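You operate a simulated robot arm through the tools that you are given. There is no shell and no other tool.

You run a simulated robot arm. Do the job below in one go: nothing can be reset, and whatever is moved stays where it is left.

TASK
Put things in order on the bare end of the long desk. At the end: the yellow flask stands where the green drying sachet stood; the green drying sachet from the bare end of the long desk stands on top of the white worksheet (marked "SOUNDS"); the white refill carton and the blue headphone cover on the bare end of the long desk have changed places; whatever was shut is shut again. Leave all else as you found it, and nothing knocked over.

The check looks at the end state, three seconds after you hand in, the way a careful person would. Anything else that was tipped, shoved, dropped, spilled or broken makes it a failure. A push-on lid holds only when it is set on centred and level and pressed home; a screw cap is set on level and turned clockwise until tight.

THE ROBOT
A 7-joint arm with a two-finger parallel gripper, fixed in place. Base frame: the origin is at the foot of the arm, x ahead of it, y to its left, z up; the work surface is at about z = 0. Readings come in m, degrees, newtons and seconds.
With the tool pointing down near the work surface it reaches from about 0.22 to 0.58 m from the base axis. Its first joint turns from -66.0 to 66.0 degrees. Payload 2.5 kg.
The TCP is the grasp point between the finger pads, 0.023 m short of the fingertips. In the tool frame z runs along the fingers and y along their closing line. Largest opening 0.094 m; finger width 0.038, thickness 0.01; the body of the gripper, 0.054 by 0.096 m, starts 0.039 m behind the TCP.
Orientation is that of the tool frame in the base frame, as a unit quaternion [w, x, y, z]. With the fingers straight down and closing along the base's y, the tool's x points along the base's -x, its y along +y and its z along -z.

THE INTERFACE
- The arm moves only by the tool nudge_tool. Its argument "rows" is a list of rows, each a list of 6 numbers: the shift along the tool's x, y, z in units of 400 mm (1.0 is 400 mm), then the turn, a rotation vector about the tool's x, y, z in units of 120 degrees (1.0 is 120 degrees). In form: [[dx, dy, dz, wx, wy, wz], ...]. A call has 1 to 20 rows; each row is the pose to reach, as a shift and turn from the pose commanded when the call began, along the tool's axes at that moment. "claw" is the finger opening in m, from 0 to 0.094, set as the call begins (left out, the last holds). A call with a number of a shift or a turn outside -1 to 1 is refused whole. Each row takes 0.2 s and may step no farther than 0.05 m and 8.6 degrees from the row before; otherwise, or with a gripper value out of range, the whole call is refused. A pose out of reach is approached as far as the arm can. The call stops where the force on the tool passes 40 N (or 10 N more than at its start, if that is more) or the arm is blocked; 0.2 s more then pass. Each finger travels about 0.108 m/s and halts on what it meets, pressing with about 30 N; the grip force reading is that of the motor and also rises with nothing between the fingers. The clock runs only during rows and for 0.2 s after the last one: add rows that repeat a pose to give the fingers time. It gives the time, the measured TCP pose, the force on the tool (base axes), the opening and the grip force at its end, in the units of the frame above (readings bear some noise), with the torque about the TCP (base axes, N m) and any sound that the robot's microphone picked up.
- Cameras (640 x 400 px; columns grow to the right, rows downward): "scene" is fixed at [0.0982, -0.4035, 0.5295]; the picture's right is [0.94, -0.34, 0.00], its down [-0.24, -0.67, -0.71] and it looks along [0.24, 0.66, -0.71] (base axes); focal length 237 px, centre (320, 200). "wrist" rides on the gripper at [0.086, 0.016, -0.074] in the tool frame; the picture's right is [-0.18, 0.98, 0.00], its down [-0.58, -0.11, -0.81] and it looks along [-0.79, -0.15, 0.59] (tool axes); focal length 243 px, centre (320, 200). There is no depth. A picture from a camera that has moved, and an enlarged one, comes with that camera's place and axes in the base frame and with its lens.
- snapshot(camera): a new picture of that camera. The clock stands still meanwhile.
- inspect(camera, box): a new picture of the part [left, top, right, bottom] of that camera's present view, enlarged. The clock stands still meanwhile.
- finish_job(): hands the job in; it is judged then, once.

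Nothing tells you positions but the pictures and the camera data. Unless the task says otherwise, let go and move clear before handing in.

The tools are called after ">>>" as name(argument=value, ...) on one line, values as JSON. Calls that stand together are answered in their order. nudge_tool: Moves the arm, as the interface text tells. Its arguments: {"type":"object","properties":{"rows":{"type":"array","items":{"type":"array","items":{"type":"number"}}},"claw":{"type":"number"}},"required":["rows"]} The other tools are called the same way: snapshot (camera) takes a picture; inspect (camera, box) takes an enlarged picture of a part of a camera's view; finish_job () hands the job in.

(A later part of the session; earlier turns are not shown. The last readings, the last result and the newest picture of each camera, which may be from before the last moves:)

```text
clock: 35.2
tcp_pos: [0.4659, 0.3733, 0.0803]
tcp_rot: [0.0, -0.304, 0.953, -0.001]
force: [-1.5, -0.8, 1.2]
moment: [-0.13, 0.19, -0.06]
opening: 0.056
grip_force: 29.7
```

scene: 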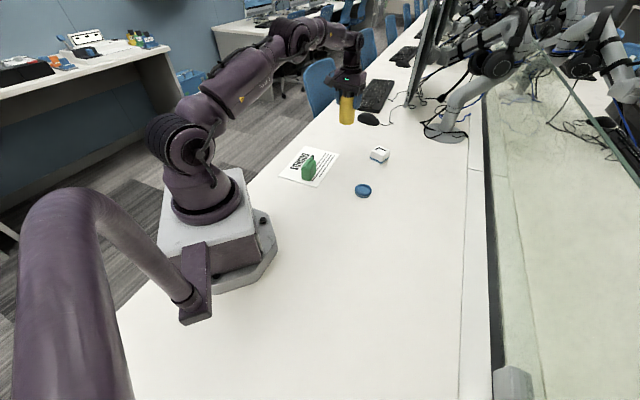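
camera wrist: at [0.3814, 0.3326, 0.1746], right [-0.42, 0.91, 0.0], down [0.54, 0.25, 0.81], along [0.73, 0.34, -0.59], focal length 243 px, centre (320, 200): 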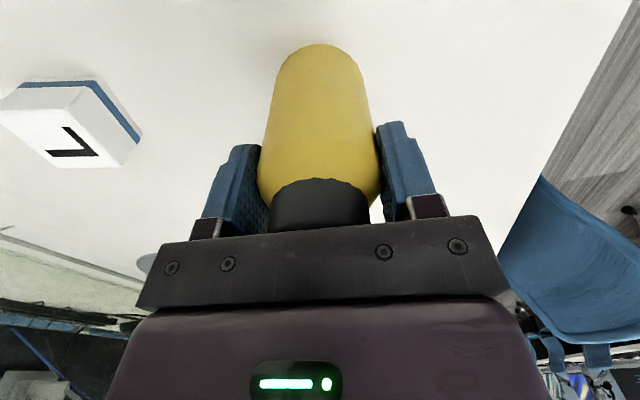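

First contact felt. I press down half a millimetre more so it is fully seated, then release.

>>> nudge_tool(rows=[[0, 0, 0.0013, 0, 0, 0], [0, 0, 0.0013, 0, 0, 0]])

>>> nudge_tool(rows=[[0, 0, 0, 0, 0, 0], [0, 0, 0, 0, 0, 0], [0, 0, 0, 0, 0, 0], [0, 0, 0, 0, 0, 0]], claw=0.094)

>>> snapshot(camera="wrist")

```text
clock: 35.8
tcp_pos: [0.4647, 0.3732, 0.081]
tcp_rot: [0.002, -0.303, 0.953, 0.0]
force: [-3.9, -2.7, 9.7]
moment: [-0.29, 0.36, -0.07]
opening: 0.0564
grip_force: 30.1
```

```text
clock: 36.8
tcp_pos: [0.4644, 0.3741, 0.0786]
tcp_rot: [0.0, -0.303, 0.953, -0.001]
force: [-0.4, -0.4, -1.1]
moment: [0.0, 0.0, 0.01]
opening: 0.094
grip_force: 0.0
```

```text
taken
camera wrist: at [0.384, 0.335, 0.1536], right [-0.42, 0.91, 0.0], down [0.54, 0.25, 0.81], along [0.73, 0.34, -0.59], focal length 243 px, centre (320, 200)
```

wrist: 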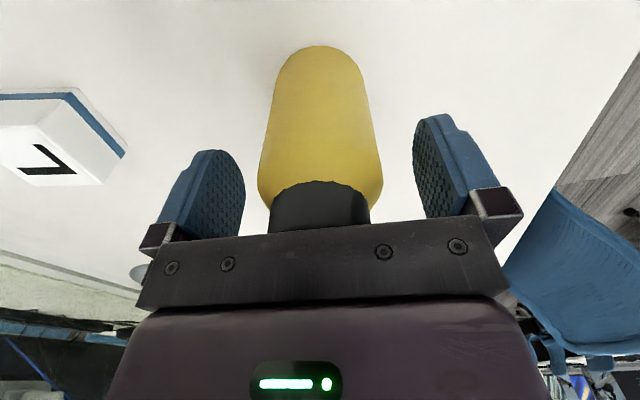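

The flask stands upright in the sachet's old place. I rise clear, then travel over to the blue cover.

>>> nudge_tool(rows=[[0, 0, -0.04, 0, 0, 0], [0, 0, -0.12, 0, 0, 0], [0, 0, -0.24, 0, 0, 0], [0, 0, -0.36, 0, 0, 0], [0, 0, -0.48, 0, 0, 0], [0, 0, -0.5, 0, 0, 0], [0.0661, -0.0682, -0.5, 0, 0, 0.0264], [0.1322, -0.1364, -0.5, 0, 0, 0.0527], [0.1983, -0.2046, -0.5, 0, 0, 0.0791], [0.2644, -0.2728, -0.5, 0, 0, 0.1054], [0.3304, -0.3409, -0.5, 0, 0, 0.1318], [0.3965, -0.4091, -0.5, 0, 0, 0.1581], [0.4626, -0.4773, -0.5, 0, 0, 0.1845], [0.5287, -0.5455, -0.5, 0, 0, 0.2108], [0.5287, -0.5455, -0.4, 0, 0, 0.2108], [0.5287, -0.5455, -0.3, 0, 0, 0.2108], [0.5287, -0.5455, -0.2, 0, 0, 0.2108], [0.5287, -0.5455, -0.2, 0, 0, 0.2108]])

>>> snapshot(camera="wrist")

>>> snapshot(camera="scene")

```text
clock: 40.6
tcp_pos: [0.4172, 0.0727, 0.1584]
tcp_rot: [0.0, -0.086, 0.996, 0.0]
force: [-0.4, 0.3, 1.0]
moment: [0.02, 0.01, 0.02]
opening: 0.094
grip_force: 0.0
out of reach, approached as far as the arm can: row 5, 6
```

```text
taken
camera wrist: at [0.3286, 0.0727, 0.2334], right [0.01, 1.0, 0.0], down [0.59, -0.01, 0.81], along [0.81, -0.01, -0.59], focal length 243 px, centre (320, 200)
```

wrist: 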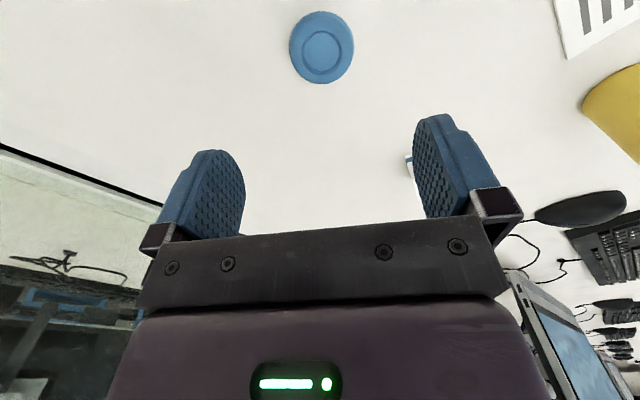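

```text
taken
```

scene: 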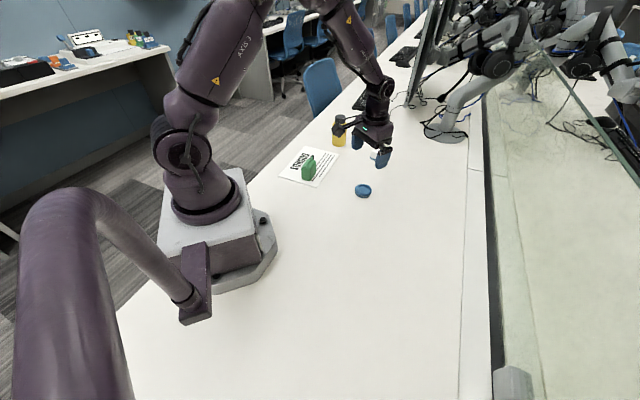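

The flask still stands well. I zoom in on the cover for an exact position and its profile.

>>> inspect(camera="wrist", box=[272, 0, 372, 96])

>>> inspect(camera="scene", box=[324, 106, 356, 156])

```text
4.17 times, centred on (322, 48) of wrist
camera zoom: at [0.3286, 0.0727, 0.2334], right [0.01, 1.0, 0.0], down [0.59, -0.01, 0.81], along [0.81, -0.01, -0.59], focal length 1011 px, centre (312, 833)
```

zoom: 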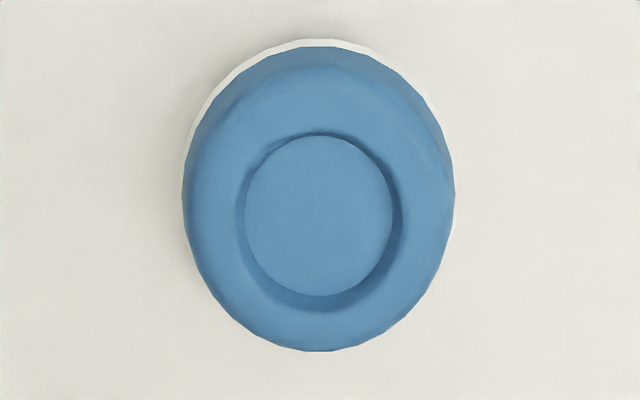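

```text
8.00 times, centred on (340, 131) of scene
camera zoom: at [0.0982, -0.4035, 0.5295], right [0.94, -0.34, 0.0], down [-0.24, -0.67, -0.71], along [0.24, 0.66, -0.71], focal length 1896 px, centre (160, 752)
```

zoom: 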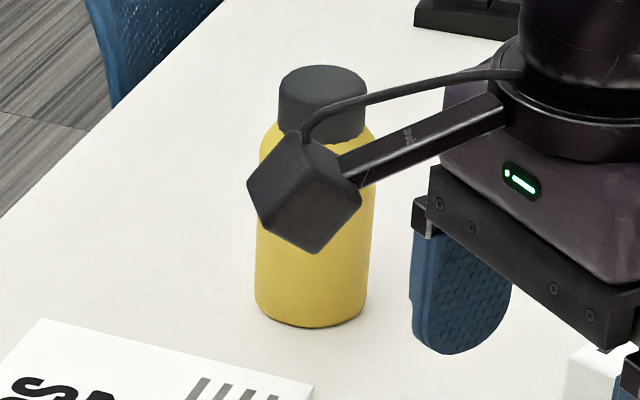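

The cover's centre sits about 3.5 mm ahead of the TCP, so I correct for that. Then I descend until the fingertips are a few millimetres above the desk, straddling it.

>>> nudge_tool(rows=[[-0.0091, 0.0015, 0.06, 0, 0, 0], [-0.0091, 0.0015, 0.13, 0, 0, 0], [-0.0091, 0.0015, 0.2, 0, 0, 0], [-0.0091, 0.0015, 0.26, 0, 0, 0], [-0.0091, 0.0015, 0.3, 0, 0, 0], [-0.0091, 0.0015, 0.3225, 0, 0, 0], [-0.0091, 0.0015, 0.3275, 0, 0, 0], [-0.0091, 0.0015, 0.3275, 0, 0, 0]])

>>> snapshot(camera="wrist")

>>> inspect(camera="scene", box=[316, 140, 412, 210])

```text
clock: 42.4
tcp_pos: [0.4209, 0.0738, 0.0281]
tcp_rot: [0.0, -0.087, 0.996, 0.0]
force: [0.6, -1.1, 0.1]
moment: [-0.02, -0.05, -0.01]
opening: 0.094
grip_force: 0.0
```

```text
taken
camera wrist: at [0.3328, 0.0732, 0.1021], right [0.01, 1.0, 0.0], down [0.59, -0.01, 0.81], along [0.81, -0.01, -0.59], focal length 243 px, centre (320, 200)
```

wrist: 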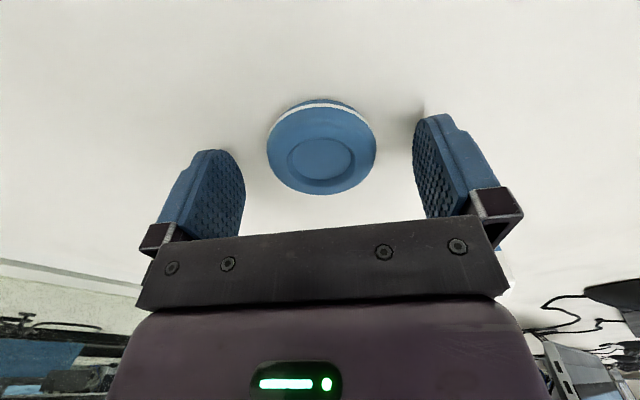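

```text
5.71 times, centred on (364, 175) of scene
camera zoom: at [0.0982, -0.4035, 0.5295], right [0.94, -0.34, 0.0], down [-0.24, -0.67, -0.71], along [0.24, 0.66, -0.71], focal length 1354 px, centre (69, 343)
```

zoom: 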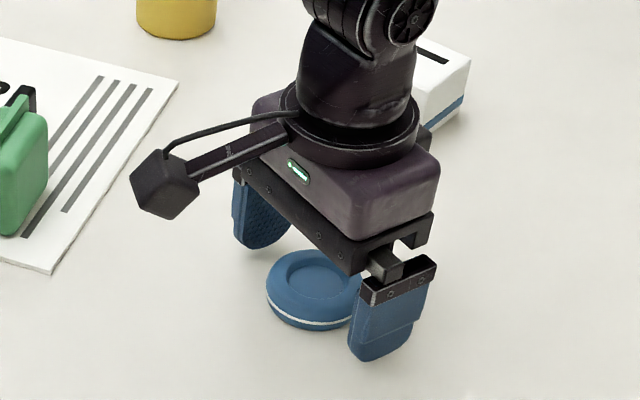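

The cover is centred between the fingers. I lower 1.5 mm more so the pads catch the widest rim, then close.

>>> nudge_tool(rows=[[0, 0, 0.00375, 0, 0, 0], [0, 0, 0.00375, 0, 0, 0]])

>>> nudge_tool(rows=[[0, 0, 0, 0, 0, 0], [0, 0, 0, 0, 0, 0], [0, 0, 0, 0, 0, 0], [0, 0, 0, 0, 0, 0]], claw=0.045)

>>> snapshot(camera="wrist")

>>> inspect(camera="scene", box=[332, 160, 396, 208])

```text
clock: 43.0
tcp_pos: [0.4218, 0.0731, 0.0272]
tcp_rot: [0.0, -0.087, 0.996, 0.0]
force: [-0.3, -0.4, 0.0]
moment: [0.0, 0.01, -0.01]
opening: 0.0939
grip_force: 0.0
```

```text
clock: 44.0
tcp_pos: [0.4209, 0.073, 0.0258]
tcp_rot: [0.001, -0.087, 0.996, 0.0]
force: [0.4, -0.7, -0.3]
moment: [0.0, -0.02, 0.01]
opening: 0.0536
grip_force: 30.1
```

```text
taken
camera wrist: at [0.3328, 0.0732, 0.1006], right [0.01, 1.0, 0.0], down [0.59, -0.01, 0.81], along [0.81, -0.01, -0.59], focal length 243 px, centre (320, 200)
```

wrist: 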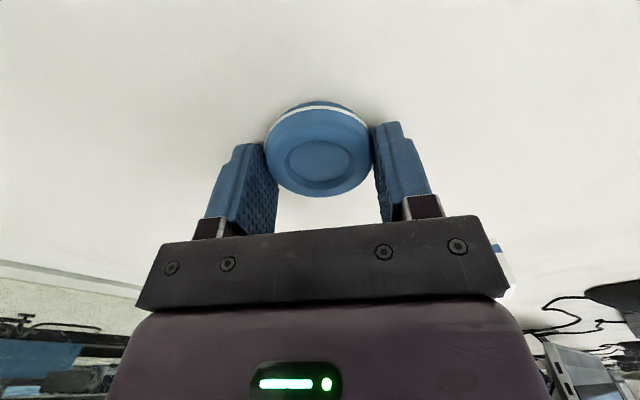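

```text
8.33 times, centred on (364, 184) of scene
camera zoom: at [0.0982, -0.4035, 0.5295], right [0.94, -0.34, 0.0], down [-0.24, -0.67, -0.71], along [0.24, 0.66, -0.71], focal length 1975 px, centre (-47, 333)
```

zoom: 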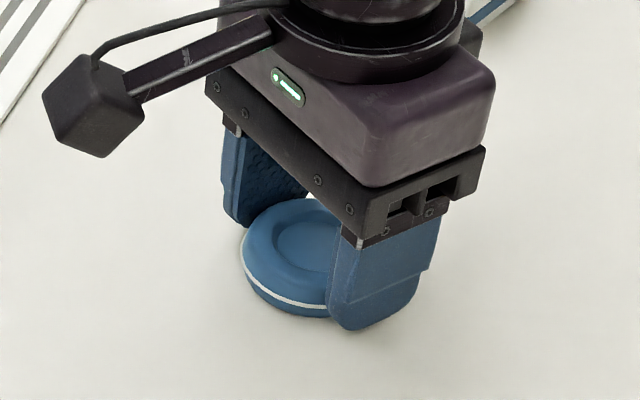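

Gripped. I lift it gently and carry it to a clear temporary spot around (0.36, -0.11).

>>> nudge_tool(rows=[[0, 0, -0.02, 0, 0, 0], [0, 0, -0.06, 0, 0, 0], [0, 0, -0.12, 0, 0, 0], [0.0382, -0.0712, -0.12, 0, 0, 0], [0.0763, -0.1423, -0.12, 0, 0, 0], [0.1145, -0.2135, -0.12, 0, 0, 0], [0.1526, -0.2847, -0.12, 0, 0, 0], [0.1908, -0.3558, -0.12, 0, 0, 0], [0.2289, -0.427, -0.12, 0, 0, 0], [0.2289, -0.427, -0.12, 0, 0, 0]])

>>> snapshot(camera="wrist")

>>> inspect(camera="scene", box=[300, 150, 460, 250])

```text
clock: 46.2
tcp_pos: [0.3625, -0.1108, 0.0756]
tcp_rot: [0.0, -0.087, 0.996, 0.0]
force: [0.3, 0.6, -0.6]
moment: [0.0, 0.0, 0.02]
opening: 0.0536
grip_force: 29.9
```

```text
taken
camera wrist: at [0.2727, -0.1109, 0.1489], right [0.01, 1.0, 0.0], down [0.59, -0.01, 0.81], along [0.81, -0.01, -0.59], focal length 243 px, centre (320, 200)
```

wrist: 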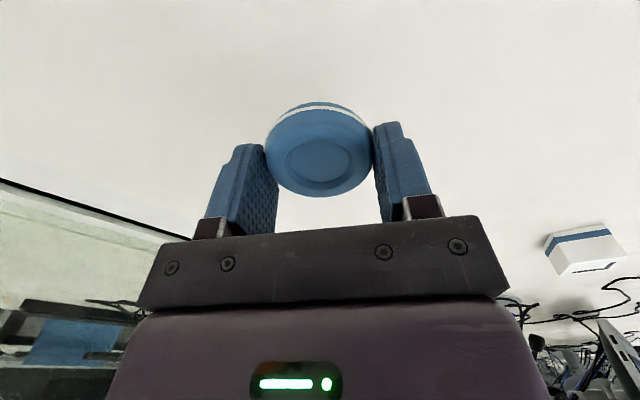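

```text
4.00 times, centred on (380, 200) of scene
camera zoom: at [0.0982, -0.4035, 0.5295], right [0.94, -0.34, 0.0], down [-0.24, -0.67, -0.71], along [0.24, 0.66, -0.71], focal length 948 px, centre (80, 200)
```

zoom: 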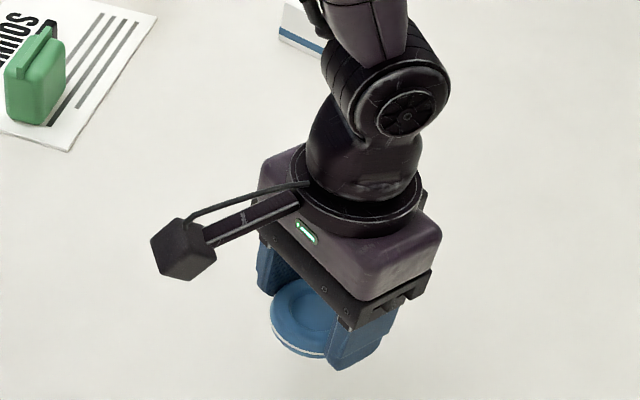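

The cover hangs level. I lower it to the desk at the temporary spot and release.

>>> nudge_tool(rows=[[0, 0, 0.05, 0, 0, 0], [0, 0, 0.09, 0, 0, 0], [0, 0, 0.11, 0, 0, 0], [0, 0, 0.1175, 0, 0, 0], [0, 0, 0.12, 0, 0, 0], [0, 0, 0.12, 0, 0, 0]])

>>> nudge_tool(rows=[[0, 0, 0, 0, 0, 0], [0, 0, 0, 0, 0, 0], [0, 0, 0, 0, 0, 0]], claw=0.08)

>>> snapshot(camera="wrist")

```text
clock: 47.6
tcp_pos: [0.3622, -0.1115, 0.0277]
tcp_rot: [0.0, -0.086, 0.996, 0.0]
force: [-0.6, -0.2, -1.1]
moment: [0.02, -0.01, 0.04]
opening: 0.0534
grip_force: 30.0
```

```text
clock: 48.4
tcp_pos: [0.3605, -0.1105, 0.0277]
tcp_rot: [0.0, -0.087, 0.996, -0.001]
force: [-0.3, -0.6, 0.4]
moment: [0.02, 0.0, 0.01]
opening: 0.0799
grip_force: 0.1
```

```text
taken
camera wrist: at [0.2725, -0.111, 0.1012], right [0.01, 1.0, 0.0], down [0.59, -0.01, 0.81], along [0.81, -0.01, -0.59], focal length 243 px, centre (320, 200)
```

wrist: 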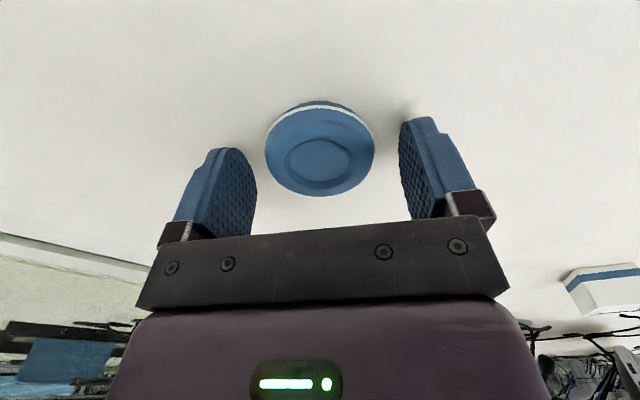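

The cover is parked flat. I rise and move over to the carton, turning the fingers to match its sides.

>>> nudge_tool(rows=[[0, 0, -0.04, 0, 0, 0], [0, 0, -0.12, 0, 0, 0], [0, 0, -0.22, 0, 0, 0], [0, 0, -0.31, 0, 0, 0], [-0.0619, 0.0714, -0.31, 0, 0, -0.0143], [-0.1237, 0.1428, -0.31, 0, 0, -0.0285], [-0.1856, 0.2142, -0.31, 0, 0, -0.0428], [-0.2474, 0.2856, -0.31, 0, 0, -0.0571], [-0.3093, 0.357, -0.31, 0, 0, -0.0714], [-0.3712, 0.4284, -0.31, 0, 0, -0.0856], [-0.433, 0.4998, -0.31, 0, 0, -0.0999], [-0.4949, 0.5712, -0.31, 0, 0, -0.1142], [-0.5567, 0.6426, -0.31, 0, 0, -0.1284], [-0.6186, 0.714, -0.31, 0, 0, -0.1427], [-0.6186, 0.714, -0.31, 0, 0, -0.1427]], claw=0.094)

>>> snapshot(camera="wrist")

>>> snapshot(camera="scene")

```text
clock: 51.6
tcp_pos: [0.5558, 0.2139, 0.1524]
tcp_rot: [-0.001, -0.234, 0.972, 0.0]
force: [-0.5, 0.1, 0.7]
moment: [0.03, 0.01, 0.03]
opening: 0.094
grip_force: 0.0
```

```text
taken
camera wrist: at [0.4703, 0.1875, 0.2261], right [-0.28, 0.96, 0.0], down [0.57, 0.17, 0.81], along [0.77, 0.23, -0.59], focal length 243 px, centre (320, 200)
```

wrist: 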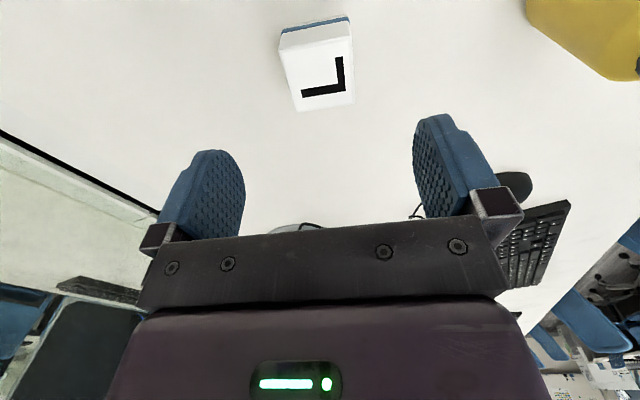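

```text
taken
```

scene: 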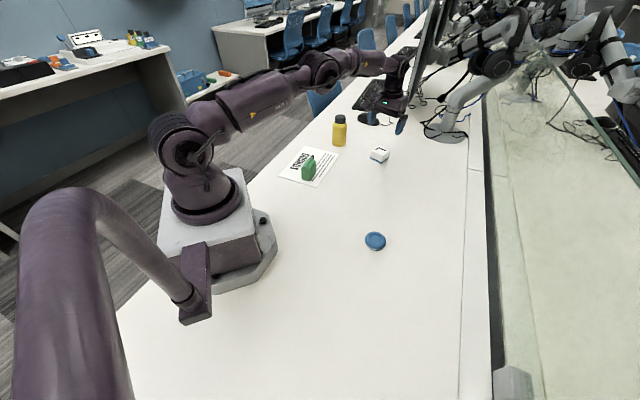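

>>> inspect(camera="wrist", box=[256, 4, 376, 124])

>>> inspect(camera="scene", box=[316, 100, 412, 170])

```text
3.33 times, centred on (316, 64) of wrist
camera zoom: at [0.4703, 0.1875, 0.2261], right [-0.28, 0.96, 0.0], down [0.57, 0.17, 0.81], along [0.77, 0.23, -0.59], focal length 809 px, centre (333, 653)
```

zoom: 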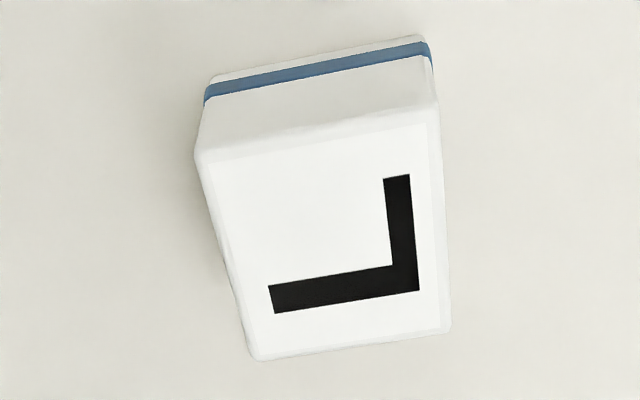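

```text
5.71 times, centred on (364, 135) of scene
camera zoom: at [0.0982, -0.4034, 0.5295], right [0.94, -0.34, 0.0], down [-0.24, -0.67, -0.71], along [0.24, 0.66, -0.71], focal length 1354 px, centre (69, 571)
```

zoom: 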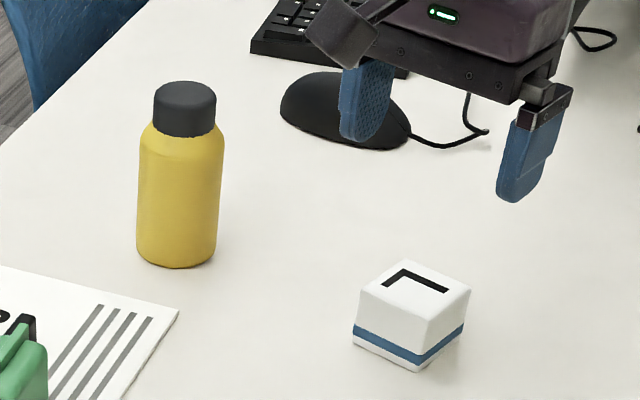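

The carton is a 51 mm cube-like box centred about 7.5 mm beyond the TCP, with sides at about 26.4°. I correct for that and descend around it.

>>> nudge_tool(rows=[[-0.0184, -0.003, 0, 0, 0, 0.005], [-0.0184, -0.003, 0.07, 0, 0, 0.005], [-0.0184, -0.003, 0.14, 0, 0, 0.005], [-0.0184, -0.003, 0.21, 0, 0, 0.005], [-0.0184, -0.003, 0.27, 0, 0, 0.005], [-0.0184, -0.003, 0.305, 0, 0, 0.005], [-0.0184, -0.003, 0.305, 0, 0, 0.005]])

>>> snapshot(camera="wrist")

>>> inspect(camera="scene", box=[340, 110, 420, 170])

```text
clock: 53.2
tcp_pos: [0.5538, 0.212, 0.0369]
tcp_rot: [0.0, -0.229, 0.973, 0.0]
force: [-0.8, -0.3, -0.5]
moment: [0.02, -0.02, 0.0]
opening: 0.0939
grip_force: 0.0
out of reach, approached as far as the arm can: row 4, 5, 6, 7
```

```text
taken
camera wrist: at [0.4675, 0.1865, 0.1107], right [-0.27, 0.96, 0.0], down [0.57, 0.16, 0.81], along [0.78, 0.22, -0.59], focal length 243 px, centre (320, 200)
```

wrist: 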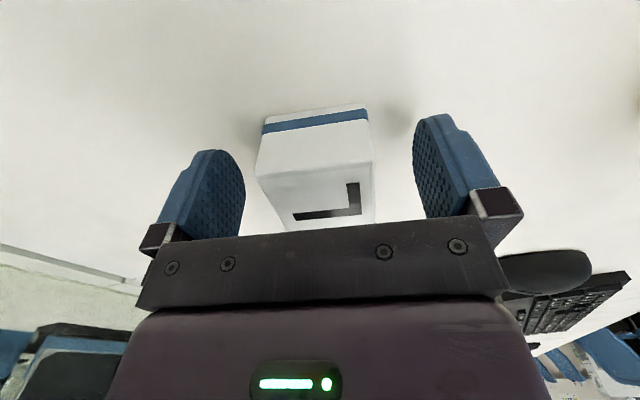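

```text
6.67 times, centred on (380, 140) of scene
camera zoom: at [0.0982, -0.4035, 0.5295], right [0.94, -0.34, 0.0], down [-0.24, -0.67, -0.71], along [0.24, 0.66, -0.71], focal length 1580 px, centre (-80, 600)
```

zoom: 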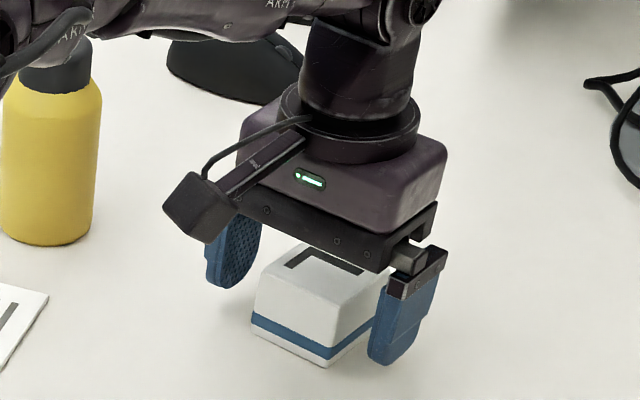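

The vertical pose tops out about 10 mm short here. A small outward tilt of the fingers about their closing line should give the missing reach, so I tilt 8° while still straddling the carton with open fingers.

>>> nudge_tool(rows=[[0, 0, -0.01, 0, -0.0167, 0], [0, 0, -0.01, 0, -0.0333, 0], [0, 0, -0.01, 0, -0.05, 0], [0, 0, -0.01, 0, -0.0667, 0], [0, 0, 0, 0, -0.0667, 0], [0, 0, 0, 0, -0.0667, 0]])

>>> snapshot(camera="wrist")

>>> inspect(camera="scene", box=[340, 110, 420, 170])

```text
clock: 54.6
tcp_pos: [0.5519, 0.2117, 0.0355]
tcp_rot: [0.068, -0.229, 0.971, 0.016]
force: [-1.0, -0.5, -0.9]
moment: [0.03, 0.0, 0.04]
opening: 0.0938
grip_force: 0.1
```

```text
taken
camera wrist: at [0.4585, 0.1824, 0.0976], right [-0.28, 0.96, 0.03], down [0.46, 0.11, 0.88], along [0.84, 0.25, -0.48], focal length 243 px, centre (320, 200)
```

wrist: 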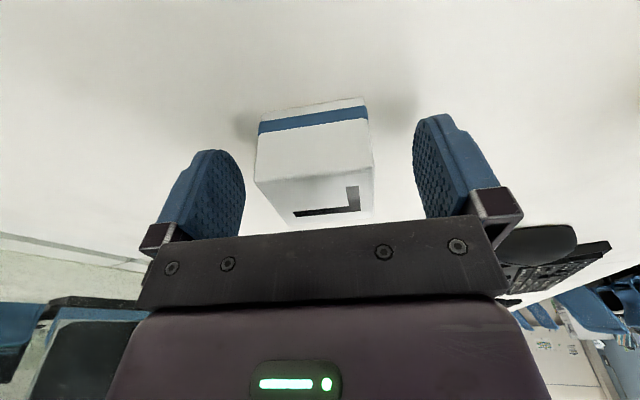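

```text
6.67 times, centred on (380, 140) of scene
camera zoom: at [0.0982, -0.4035, 0.5295], right [0.94, -0.34, 0.0], down [-0.24, -0.67, -0.71], along [0.24, 0.66, -0.71], focal length 1580 px, centre (-80, 600)
```

zoom: 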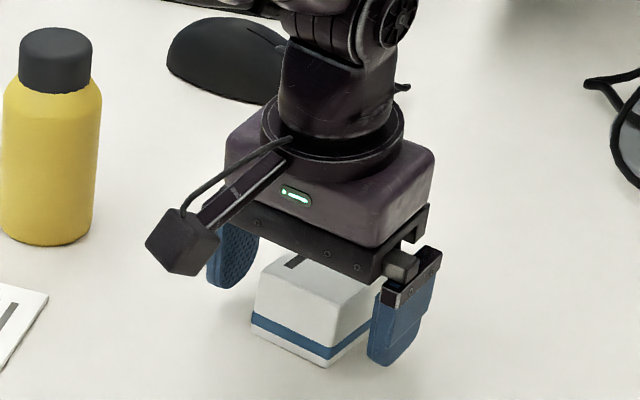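

The arm had clipped to where it could reach, and with the tilt there's now room. I move 11 mm farther out and 8 mm down to centre on the carton.

>>> nudge_tool(rows=[[-0.0123, -0.0015, 0.0118, 0, 0, 0], [-0.0246, -0.0029, 0.0236, 0, 0, 0], [-0.0246, -0.0029, 0.0236, 0, 0, 0], [-0.0246, -0.0029, 0.0236, 0, 0, 0]])

>>> snapshot(camera="wrist")

```text
clock: 55.6
tcp_pos: [0.5619, 0.2161, 0.0285]
tcp_rot: [0.067, -0.229, 0.971, 0.016]
force: [-0.2, -0.6, -0.7]
moment: [-0.01, 0.01, -0.02]
opening: 0.094
grip_force: 0.0
```

```text
taken
camera wrist: at [0.469, 0.1865, 0.0894], right [-0.28, 0.96, 0.03], down [0.46, 0.11, 0.88], along [0.84, 0.25, -0.48], focal length 243 px, centre (320, 200)
```

wrist: 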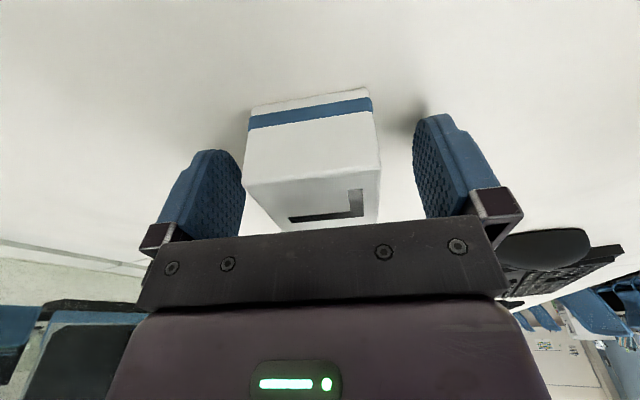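

Reach is confirmed and the carton is centred. Closing on it.

>>> nudge_tool(rows=[[0, 0, 0, 0, 0, 0], [0, 0, 0, 0, 0, 0], [0, 0, 0, 0, 0, 0], [0, 0, 0, 0, 0, 0]], claw=0.04)

>>> snapshot(camera="wrist")

>>> inspect(camera="scene", box=[340, 110, 420, 170])

```text
clock: 56.6
tcp_pos: [0.5627, 0.216, 0.0287]
tcp_rot: [0.068, -0.228, 0.971, 0.016]
force: [0.3, -0.1, -0.4]
moment: [0.02, 0.02, 0.02]
opening: 0.0517
grip_force: 29.7
```

```text
taken
camera wrist: at [0.469, 0.1864, 0.0894], right [-0.28, 0.96, 0.03], down [0.46, 0.11, 0.88], along [0.84, 0.25, -0.48], focal length 243 px, centre (320, 200)
```

wrist: 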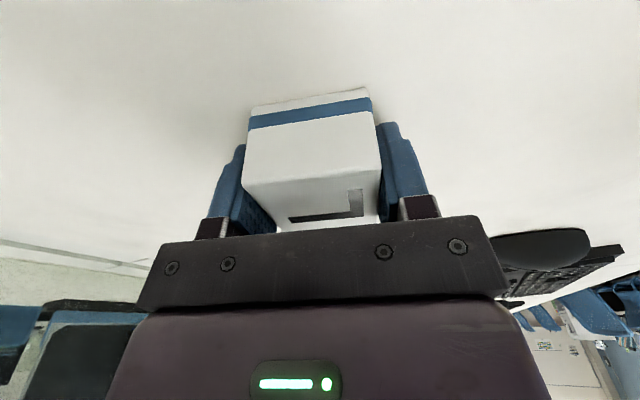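

```text
6.67 times, centred on (380, 140) of scene
camera zoom: at [0.0982, -0.4035, 0.5295], right [0.94, -0.34, 0.0], down [-0.24, -0.67, -0.71], along [0.24, 0.66, -0.71], focal length 1580 px, centre (-80, 600)
```

zoom: 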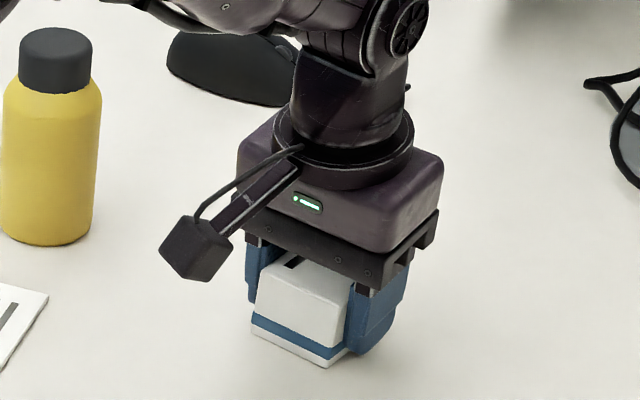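

Gripped at 51.7 mm. I lift it and carry it to the cover's original spot without changing its orientation.

>>> nudge_tool(rows=[[-0.0035, 0, -0.0248, 0, 0, 0], [-0.0105, 0, -0.0743, 0, 0, 0], [-0.0209, 0, -0.1486, 0, 0, 0], [0.0574, -0.0266, -0.1596, 0, 0, 0], [0.1356, -0.0532, -0.1706, 0, 0, 0], [0.2139, -0.0799, -0.1816, 0, 0, 0], [0.2921, -0.1065, -0.1926, 0, 0, 0], [0.3704, -0.1331, -0.2036, 0, 0, 0], [0.4486, -0.1597, -0.2146, 0, 0, 0], [0.4486, -0.1597, -0.2146, 0, 0, 0]])

>>> snapshot(camera="wrist")

>>> inspect(camera="scene", box=[300, 120, 460, 220])

```text
clock: 58.8
tcp_pos: [0.4225, 0.074, 0.0895]
tcp_rot: [0.068, -0.229, 0.971, 0.016]
force: [0.3, -0.3, -1.3]
moment: [-0.02, 0.01, 0.01]
opening: 0.0515
grip_force: 30.0
```

```text
taken
camera wrist: at [0.3283, 0.0442, 0.15], right [-0.28, 0.96, 0.03], down [0.46, 0.11, 0.88], along [0.84, 0.25, -0.47], focal length 243 px, centre (320, 200)
```

wrist: 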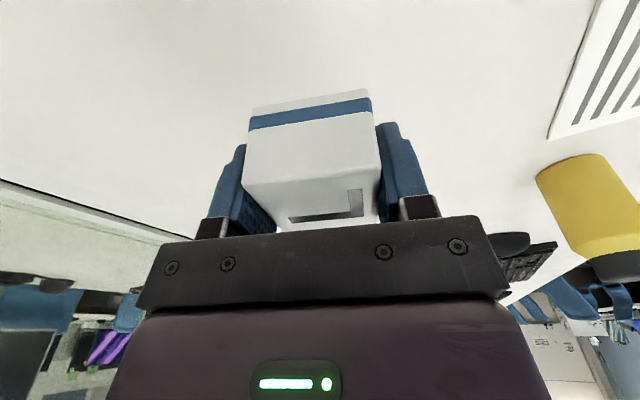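

```text
4.00 times, centred on (380, 170) of scene
camera zoom: at [0.0982, -0.4035, 0.5295], right [0.94, -0.34, 0.0], down [-0.24, -0.67, -0.71], along [0.24, 0.66, -0.71], focal length 948 px, centre (80, 320)
```

zoom: 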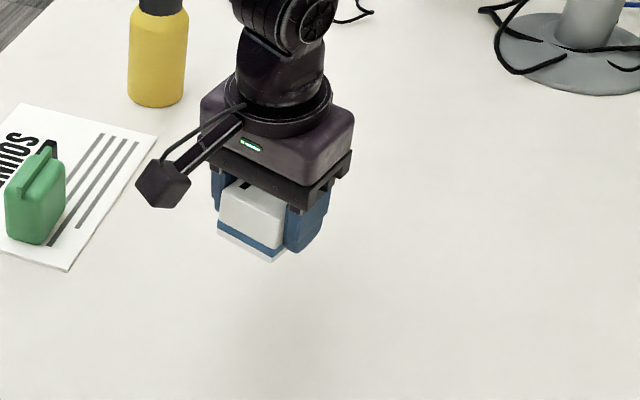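

The carton is over the cover's old spot, level. I lower it to the desk.

>>> nudge_tool(rows=[[0.007, 0, 0.0495, 0, 0, 0], [0.0139, 0, 0.0991, 0, 0, 0], [0.0185, 0, 0.1313, 0, 0, 0], [0.0204, 0, 0.1449, 0, 0, 0], [0.0209, 0, 0.1486, 0, 0, 0], [0.0209, 0, 0.1486, 0, 0, 0]])

```text
clock: 60.2
tcp_pos: [0.4216, 0.0734, 0.0288]
tcp_rot: [0.067, -0.23, 0.971, 0.017]
force: [-1.2, -1.4, -0.6]
moment: [-0.01, 0.01, -0.03]
opening: 0.0515
grip_force: 29.9
```

>>> nudge_tool(rows=[[0.0002, 0, 0.0018, 0, 0, 0], [0.0002, 0, 0.0018, 0, 0, 0]])

```text
clock: 60.8
tcp_pos: [0.4223, 0.073, 0.0295]
tcp_rot: [0.068, -0.228, 0.971, 0.015]
force: [-2.5, -0.4, 7.3]
moment: [-0.01, 0.07, 0.01]
opening: 0.0513
grip_force: 29.8
```

Seated (7 N contact). I release and rise straight up.

>>> nudge_tool(rows=[[0, 0, 0, 0, 0, 0], [0, 0, 0, 0, 0, 0], [0, 0, 0, 0, 0, 0]], claw=0.094)

>>> nudge_tool(rows=[[-0.007, 0, -0.0495, 0, 0, 0], [-0.0209, 0, -0.1486, 0, 0, 0], [-0.0348, 0, -0.2476, 0, 0, 0], [-0.0452, 0, -0.322, 0, 0, 0], [-0.0452, 0, -0.322, 0, 0, 0]])

>>> snapshot(camera="wrist")

>>> snapshot(camera="scene")

```text
clock: 61.6
tcp_pos: [0.4222, 0.0745, 0.0276]
tcp_rot: [0.067, -0.229, 0.971, 0.017]
force: [-0.2, 0.8, 0.3]
moment: [0.03, -0.04, 0.01]
opening: 0.0943
grip_force: 0.2
```

```text
clock: 62.8
tcp_pos: [0.4204, 0.0745, 0.1583]
tcp_rot: [0.069, -0.228, 0.971, 0.016]
force: [0.2, 0.4, -0.7]
moment: [0.0, 0.03, -0.01]
opening: 0.0936
grip_force: 0.1
```

```text
taken
camera wrist: at [0.3267, 0.0445, 0.2193], right [-0.28, 0.96, 0.03], down [0.46, 0.11, 0.88], along [0.84, 0.25, -0.48], focal length 243 px, centre (320, 200)
```

wrist: 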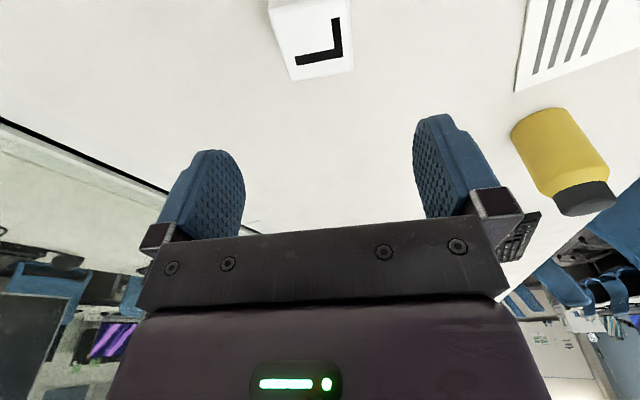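

```text
taken
```

scene: 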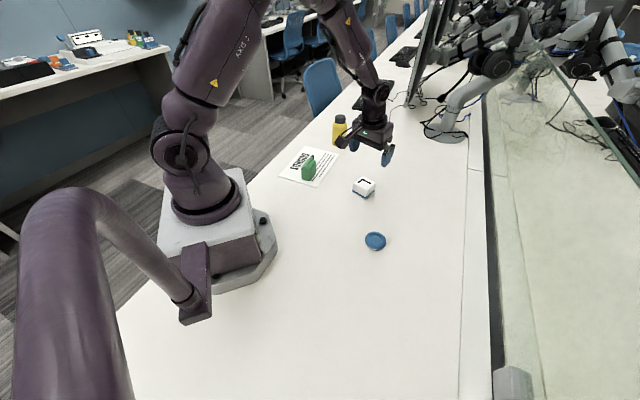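

The carton now stands at the cover's old spot. Next I go to the parked cover, keeping the 8° tilt so I can reach the far spot later.

>>> nudge_tool(rows=[[0.0557, -0.058, -0.0078, 0.0051, 0, 0.0363], [0.1114, -0.1159, -0.0157, 0.0102, 0, 0.0726], [0.1671, -0.1739, -0.0235, 0.0153, 0, 0.109], [0.2227, -0.2319, -0.0313, 0.0204, 0, 0.1453], [0.2784, -0.2898, -0.0392, 0.0255, 0, 0.1816], [0.3341, -0.3478, -0.047, 0.0306, 0, 0.2179], [0.341, -0.3478, 0.0025, 0.0306, 0, 0.2179], [0.348, -0.3478, 0.052, 0.0306, 0, 0.2179], [0.348, -0.3478, 0.052, 0.0306, 0, 0.2179]])

>>> snapshot(camera="wrist")

>>> inspect(camera="scene", box=[320, 160, 448, 260])

```text
clock: 64.8
tcp_pos: [0.3622, -0.111, 0.1172]
tcp_rot: [0.069, -0.002, 0.998, 0.0]
force: [1.0, 1.0, 0.1]
moment: [0.0, 0.02, -0.05]
opening: 0.0942
grip_force: 0.1
```

```text
taken
camera wrist: at [0.2659, -0.0956, 0.1784], right [0.18, 0.98, 0.03], down [0.46, -0.11, 0.88], along [0.87, -0.15, -0.48], focal length 243 px, centre (320, 200)
```

wrist: 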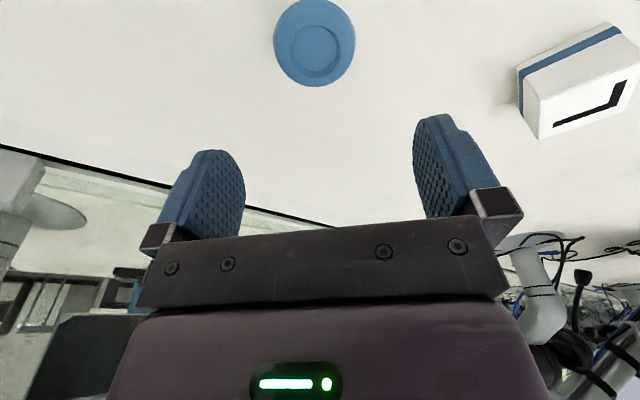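

```text
4.00 times, centred on (384, 210) of scene
camera zoom: at [0.0982, -0.4035, 0.5295], right [0.94, -0.34, 0.0], down [-0.24, -0.67, -0.71], along [0.24, 0.66, -0.71], focal length 948 px, centre (64, 160)
```

zoom: 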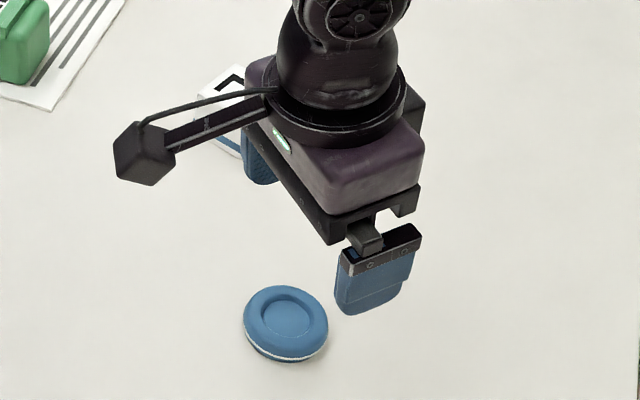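

The cover is centred within about 1.5 mm. I descend to just above the grip height and check.

>>> nudge_tool(rows=[[0.0068, 0, 0.0438, 0, 0, 0], [0.0135, 0, 0.0876, 0, 0, 0], [0.0203, 0, 0.1313, 0, 0, 0], [0.027, 0, 0.1751, 0, 0, 0], [0.0321, 0, 0.2079, 0, 0, 0], [0.0338, 0, 0.2189, 0, 0, 0], [0.0338, 0, 0.2189, 0, 0, 0]])

>>> inspect(camera="wrist", box=[140, 60, 500, 260])

>>> inspect(camera="scene", box=[335, 200, 431, 260])

```text
clock: 66.4
tcp_pos: [0.3614, -0.1114, 0.029]
tcp_rot: [0.07, -0.001, 0.998, 0.0]
force: [0.0, 0.3, 0.0]
moment: [0.0, 0.01, 0.02]
opening: 0.0942
grip_force: 0.0
```

```text
1.78 times, centred on (320, 160) of wrist
camera zoom: at [0.2647, -0.0957, 0.0907], right [0.18, 0.98, 0.03], down [0.46, -0.11, 0.88], along [0.87, -0.15, -0.47], focal length 431 px, centre (320, 271)
```

zoom: 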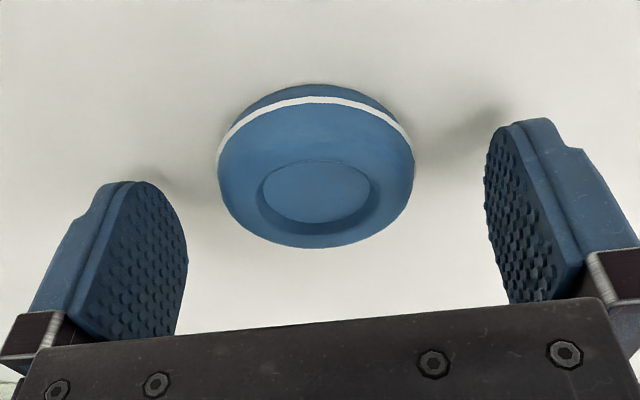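

```text
6.67 times, centred on (383, 230) of scene
camera zoom: at [0.0982, -0.4035, 0.5295], right [0.94, -0.34, 0.0], down [-0.24, -0.67, -0.71], along [0.24, 0.66, -0.71], focal length 1580 px, centre (-100, 0)
```

zoom: 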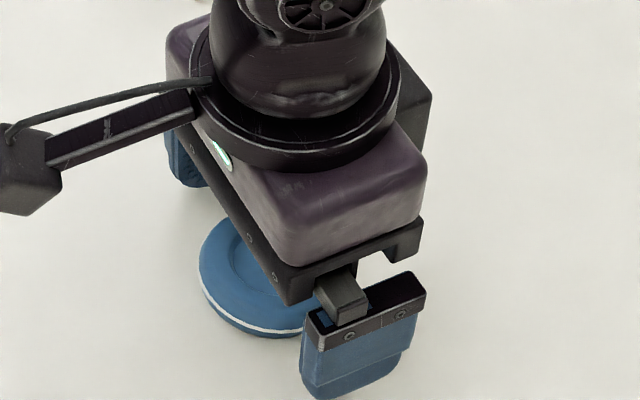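

Well centred. I lower 2.5 mm more so the pads meet the rim, then close.

>>> nudge_tool(rows=[[0.0004, 0, 0.0031, 0, 0, 0], [0.0009, 0, 0.0062, 0, 0, 0], [0.0009, 0, 0.0062, 0, 0, 0]])

>>> nudge_tool(rows=[[0, 0, 0, 0, 0, 0], [0, 0, 0, 0, 0, 0], [0, 0, 0, 0, 0, 0], [0, 0, 0, 0, 0, 0]], claw=0.045)

>>> inspect(camera="wrist", box=[140, 60, 500, 260])

```text
clock: 67.2
tcp_pos: [0.3621, -0.111, 0.0269]
tcp_rot: [0.069, -0.001, 0.998, 0.0]
force: [-0.2, -0.4, -0.7]
moment: [0.01, 0.0, -0.01]
opening: 0.094
grip_force: 0.0
```

```text
clock: 68.2
tcp_pos: [0.3617, -0.1111, 0.0265]
tcp_rot: [0.07, -0.001, 0.998, 0.0]
force: [-0.8, 0.2, -0.6]
moment: [0.0, 0.0, 0.0]
opening: 0.0542
grip_force: 30.1
```

```text
1.78 times, centred on (320, 160) of wrist
camera zoom: at [0.2648, -0.0959, 0.0881], right [0.18, 0.98, 0.03], down [0.46, -0.11, 0.88], along [0.87, -0.15, -0.48], focal length 431 px, centre (320, 271)
```

zoom: 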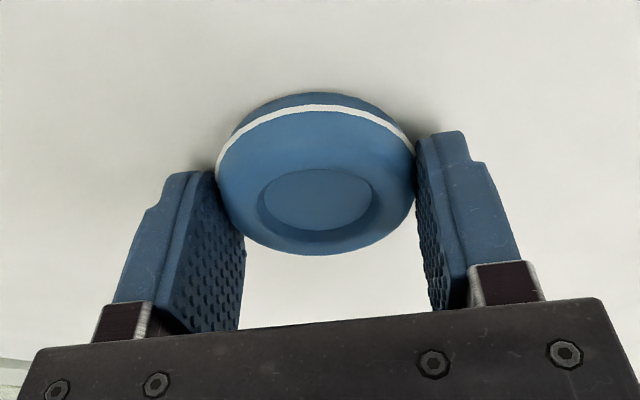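

Held well. I lift clear and carry the cover on a straight line to the carton's old spot, passing above the carton.

>>> nudge_tool(rows=[[-0.0035, 0, -0.0248, 0, 0, 0], [-0.0139, 0, -0.099, 0, 0, 0], [-0.0278, 0, -0.1981, 0, 0, 0], [-0.0778, 0.0816, -0.1911, -0.0024, 0, -0.0173], [-0.1277, 0.1632, -0.1841, -0.0049, 0, -0.0347], [-0.1777, 0.2448, -0.177, -0.0073, 0, -0.052], [-0.2276, 0.3264, -0.17, -0.0098, 0, -0.0693], [-0.2776, 0.408, -0.163, -0.0122, 0, -0.0867], [-0.3276, 0.4896, -0.156, -0.0146, 0, -0.104], [-0.3775, 0.5712, -0.149, -0.0171, 0, -0.1213], [-0.4275, 0.6528, -0.1419, -0.0195, 0, -0.1386], [-0.4774, 0.7344, -0.1349, -0.022, 0, -0.156], [-0.5274, 0.816, -0.1279, -0.0244, 0, -0.1733], [-0.5274, 0.816, -0.1279, -0.0244, 0, -0.1733]])

>>> snapshot(camera="wrist")

>>> snapshot(camera="scene")

```text
clock: 71.2
tcp_pos: [0.5629, 0.2159, 0.1069]
tcp_rot: [0.068, -0.183, 0.981, 0.013]
force: [0.5, -0.4, 0.1]
moment: [0.03, 0.05, 0.01]
opening: 0.0541
grip_force: 29.6
```

```text
taken
camera wrist: at [0.4661, 0.1949, 0.1671], right [-0.18, 0.98, 0.03], down [0.47, 0.07, 0.88], along [0.86, 0.17, -0.48], focal length 243 px, centre (320, 200)
```

wrist: 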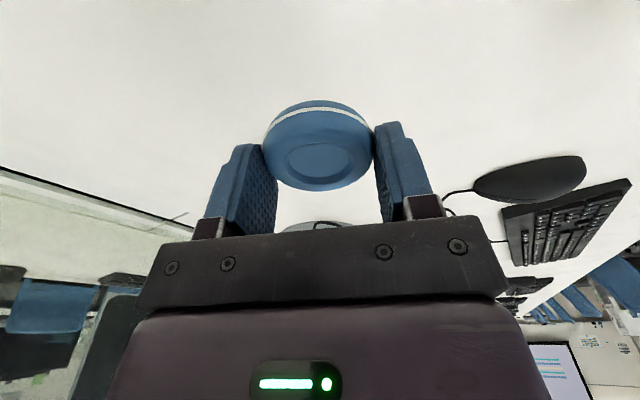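

```text
taken
```

scene: 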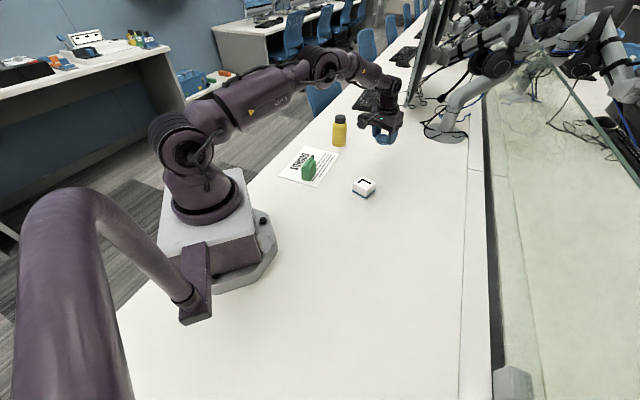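

The cover is level and right over the carton's old spot. I lower it to the desk.

>>> nudge_tool(rows=[[0.007, 0, 0.0495, 0, 0, 0], [0.0139, 0, 0.099, 0, 0, 0], [0.0208, 0, 0.1485, 0, 0, 0], [0.0255, 0, 0.1815, 0, 0, 0], [0.0271, 0, 0.1931, 0, 0, 0], [0.0275, 0, 0.1956, 0, 0, 0], [0.0275, 0, 0.1956, 0, 0, 0]])

>>> inspect(camera="scene", box=[340, 110, 420, 170])

>>> snapshot(camera="wrist")

```text
clock: 72.8
tcp_pos: [0.563, 0.2162, 0.0284]
tcp_rot: [0.069, -0.183, 0.981, 0.012]
force: [1.0, 0.1, 0.1]
moment: [-0.03, 0.03, -0.05]
opening: 0.0541
grip_force: 29.8
```

```text
6.67 times, centred on (380, 140) of scene
camera zoom: at [0.0982, -0.4035, 0.5295], right [0.94, -0.34, 0.0], down [-0.24, -0.67, -0.71], along [0.24, 0.66, -0.71], focal length 1580 px, centre (-80, 600)
```

zoom: 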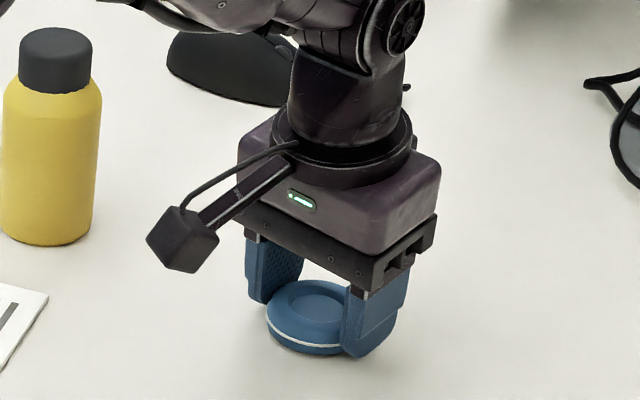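

```text
taken
camera wrist: at [0.4669, 0.1954, 0.0891], right [-0.18, 0.98, 0.03], down [0.47, 0.07, 0.88], along [0.86, 0.17, -0.48], focal length 243 px, centre (320, 200)
```

wrist: 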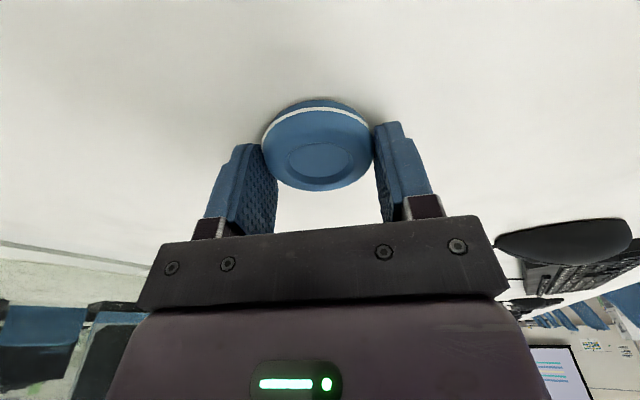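

About 1 mm left to go by the camera height. Lowering that.

>>> nudge_tool(rows=[[0.0003, 0, 0.0025, 0, 0, 0], [0.0003, 0, 0.0025, 0, 0, 0]])

```text
clock: 73.4
tcp_pos: [0.5626, 0.2165, 0.027]
tcp_rot: [0.069, -0.182, 0.981, 0.012]
force: [0.6, -0.9, -0.6]
moment: [-0.01, -0.02, 0.02]
opening: 0.0539
grip_force: 30.0
```

>>> nudge_tool(rows=[[0.0002, 0, 0.0013, 0, 0, 0], [0.0002, 0, 0.0013, 0, 0, 0]])

```text
clock: 74.0
tcp_pos: [0.5633, 0.2163, 0.027]
tcp_rot: [0.069, -0.182, 0.981, 0.013]
force: [0.6, 1.2, 1.8]
moment: [0.04, 0.01, -0.01]
opening: 0.0544
grip_force: 30.0
```

Light contact. I release, opening only partly, then rise straight up.

>>> nudge_tool(rows=[[0, 0, 0, 0, 0, 0], [0, 0, 0, 0, 0, 0], [0, 0, 0, 0, 0, 0]], claw=0.085)

>>> nudge_tool(rows=[[-0.007, 0, -0.0495, 0, 0, 0], [-0.0209, 0, -0.1486, 0, 0, 0], [-0.0313, 0, -0.2229, 0, 0, 0], [-0.0313, 0, -0.2229, 0, 0, 0]])

>>> snapshot(camera="wrist")

>>> snapshot(camera="scene")

```text
clock: 74.8
tcp_pos: [0.5626, 0.2154, 0.0267]
tcp_rot: [0.069, -0.182, 0.981, 0.013]
force: [0.2, -0.4, -0.5]
moment: [-0.03, -0.01, 0.01]
opening: 0.0849
grip_force: 0.1
```

```text
clock: 75.8
tcp_pos: [0.5644, 0.2157, 0.1154]
tcp_rot: [0.068, -0.182, 0.981, 0.012]
force: [0.4, 0.2, 0.5]
moment: [0.02, 0.0, 0.0]
opening: 0.0852
grip_force: 0.0
```

```text
taken
camera wrist: at [0.4672, 0.1951, 0.1771], right [-0.18, 0.98, 0.03], down [0.47, 0.07, 0.88], along [0.86, 0.17, -0.48], focal length 243 px, centre (320, 200)
```

wrist: 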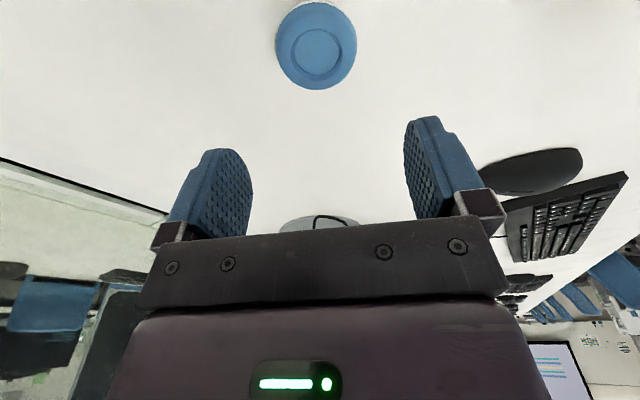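

```text
taken
```

scene: 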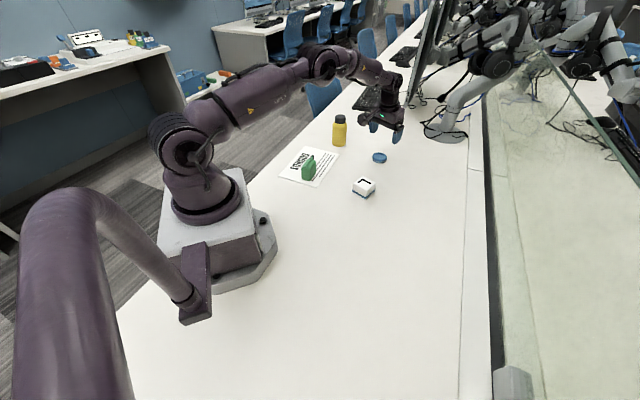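

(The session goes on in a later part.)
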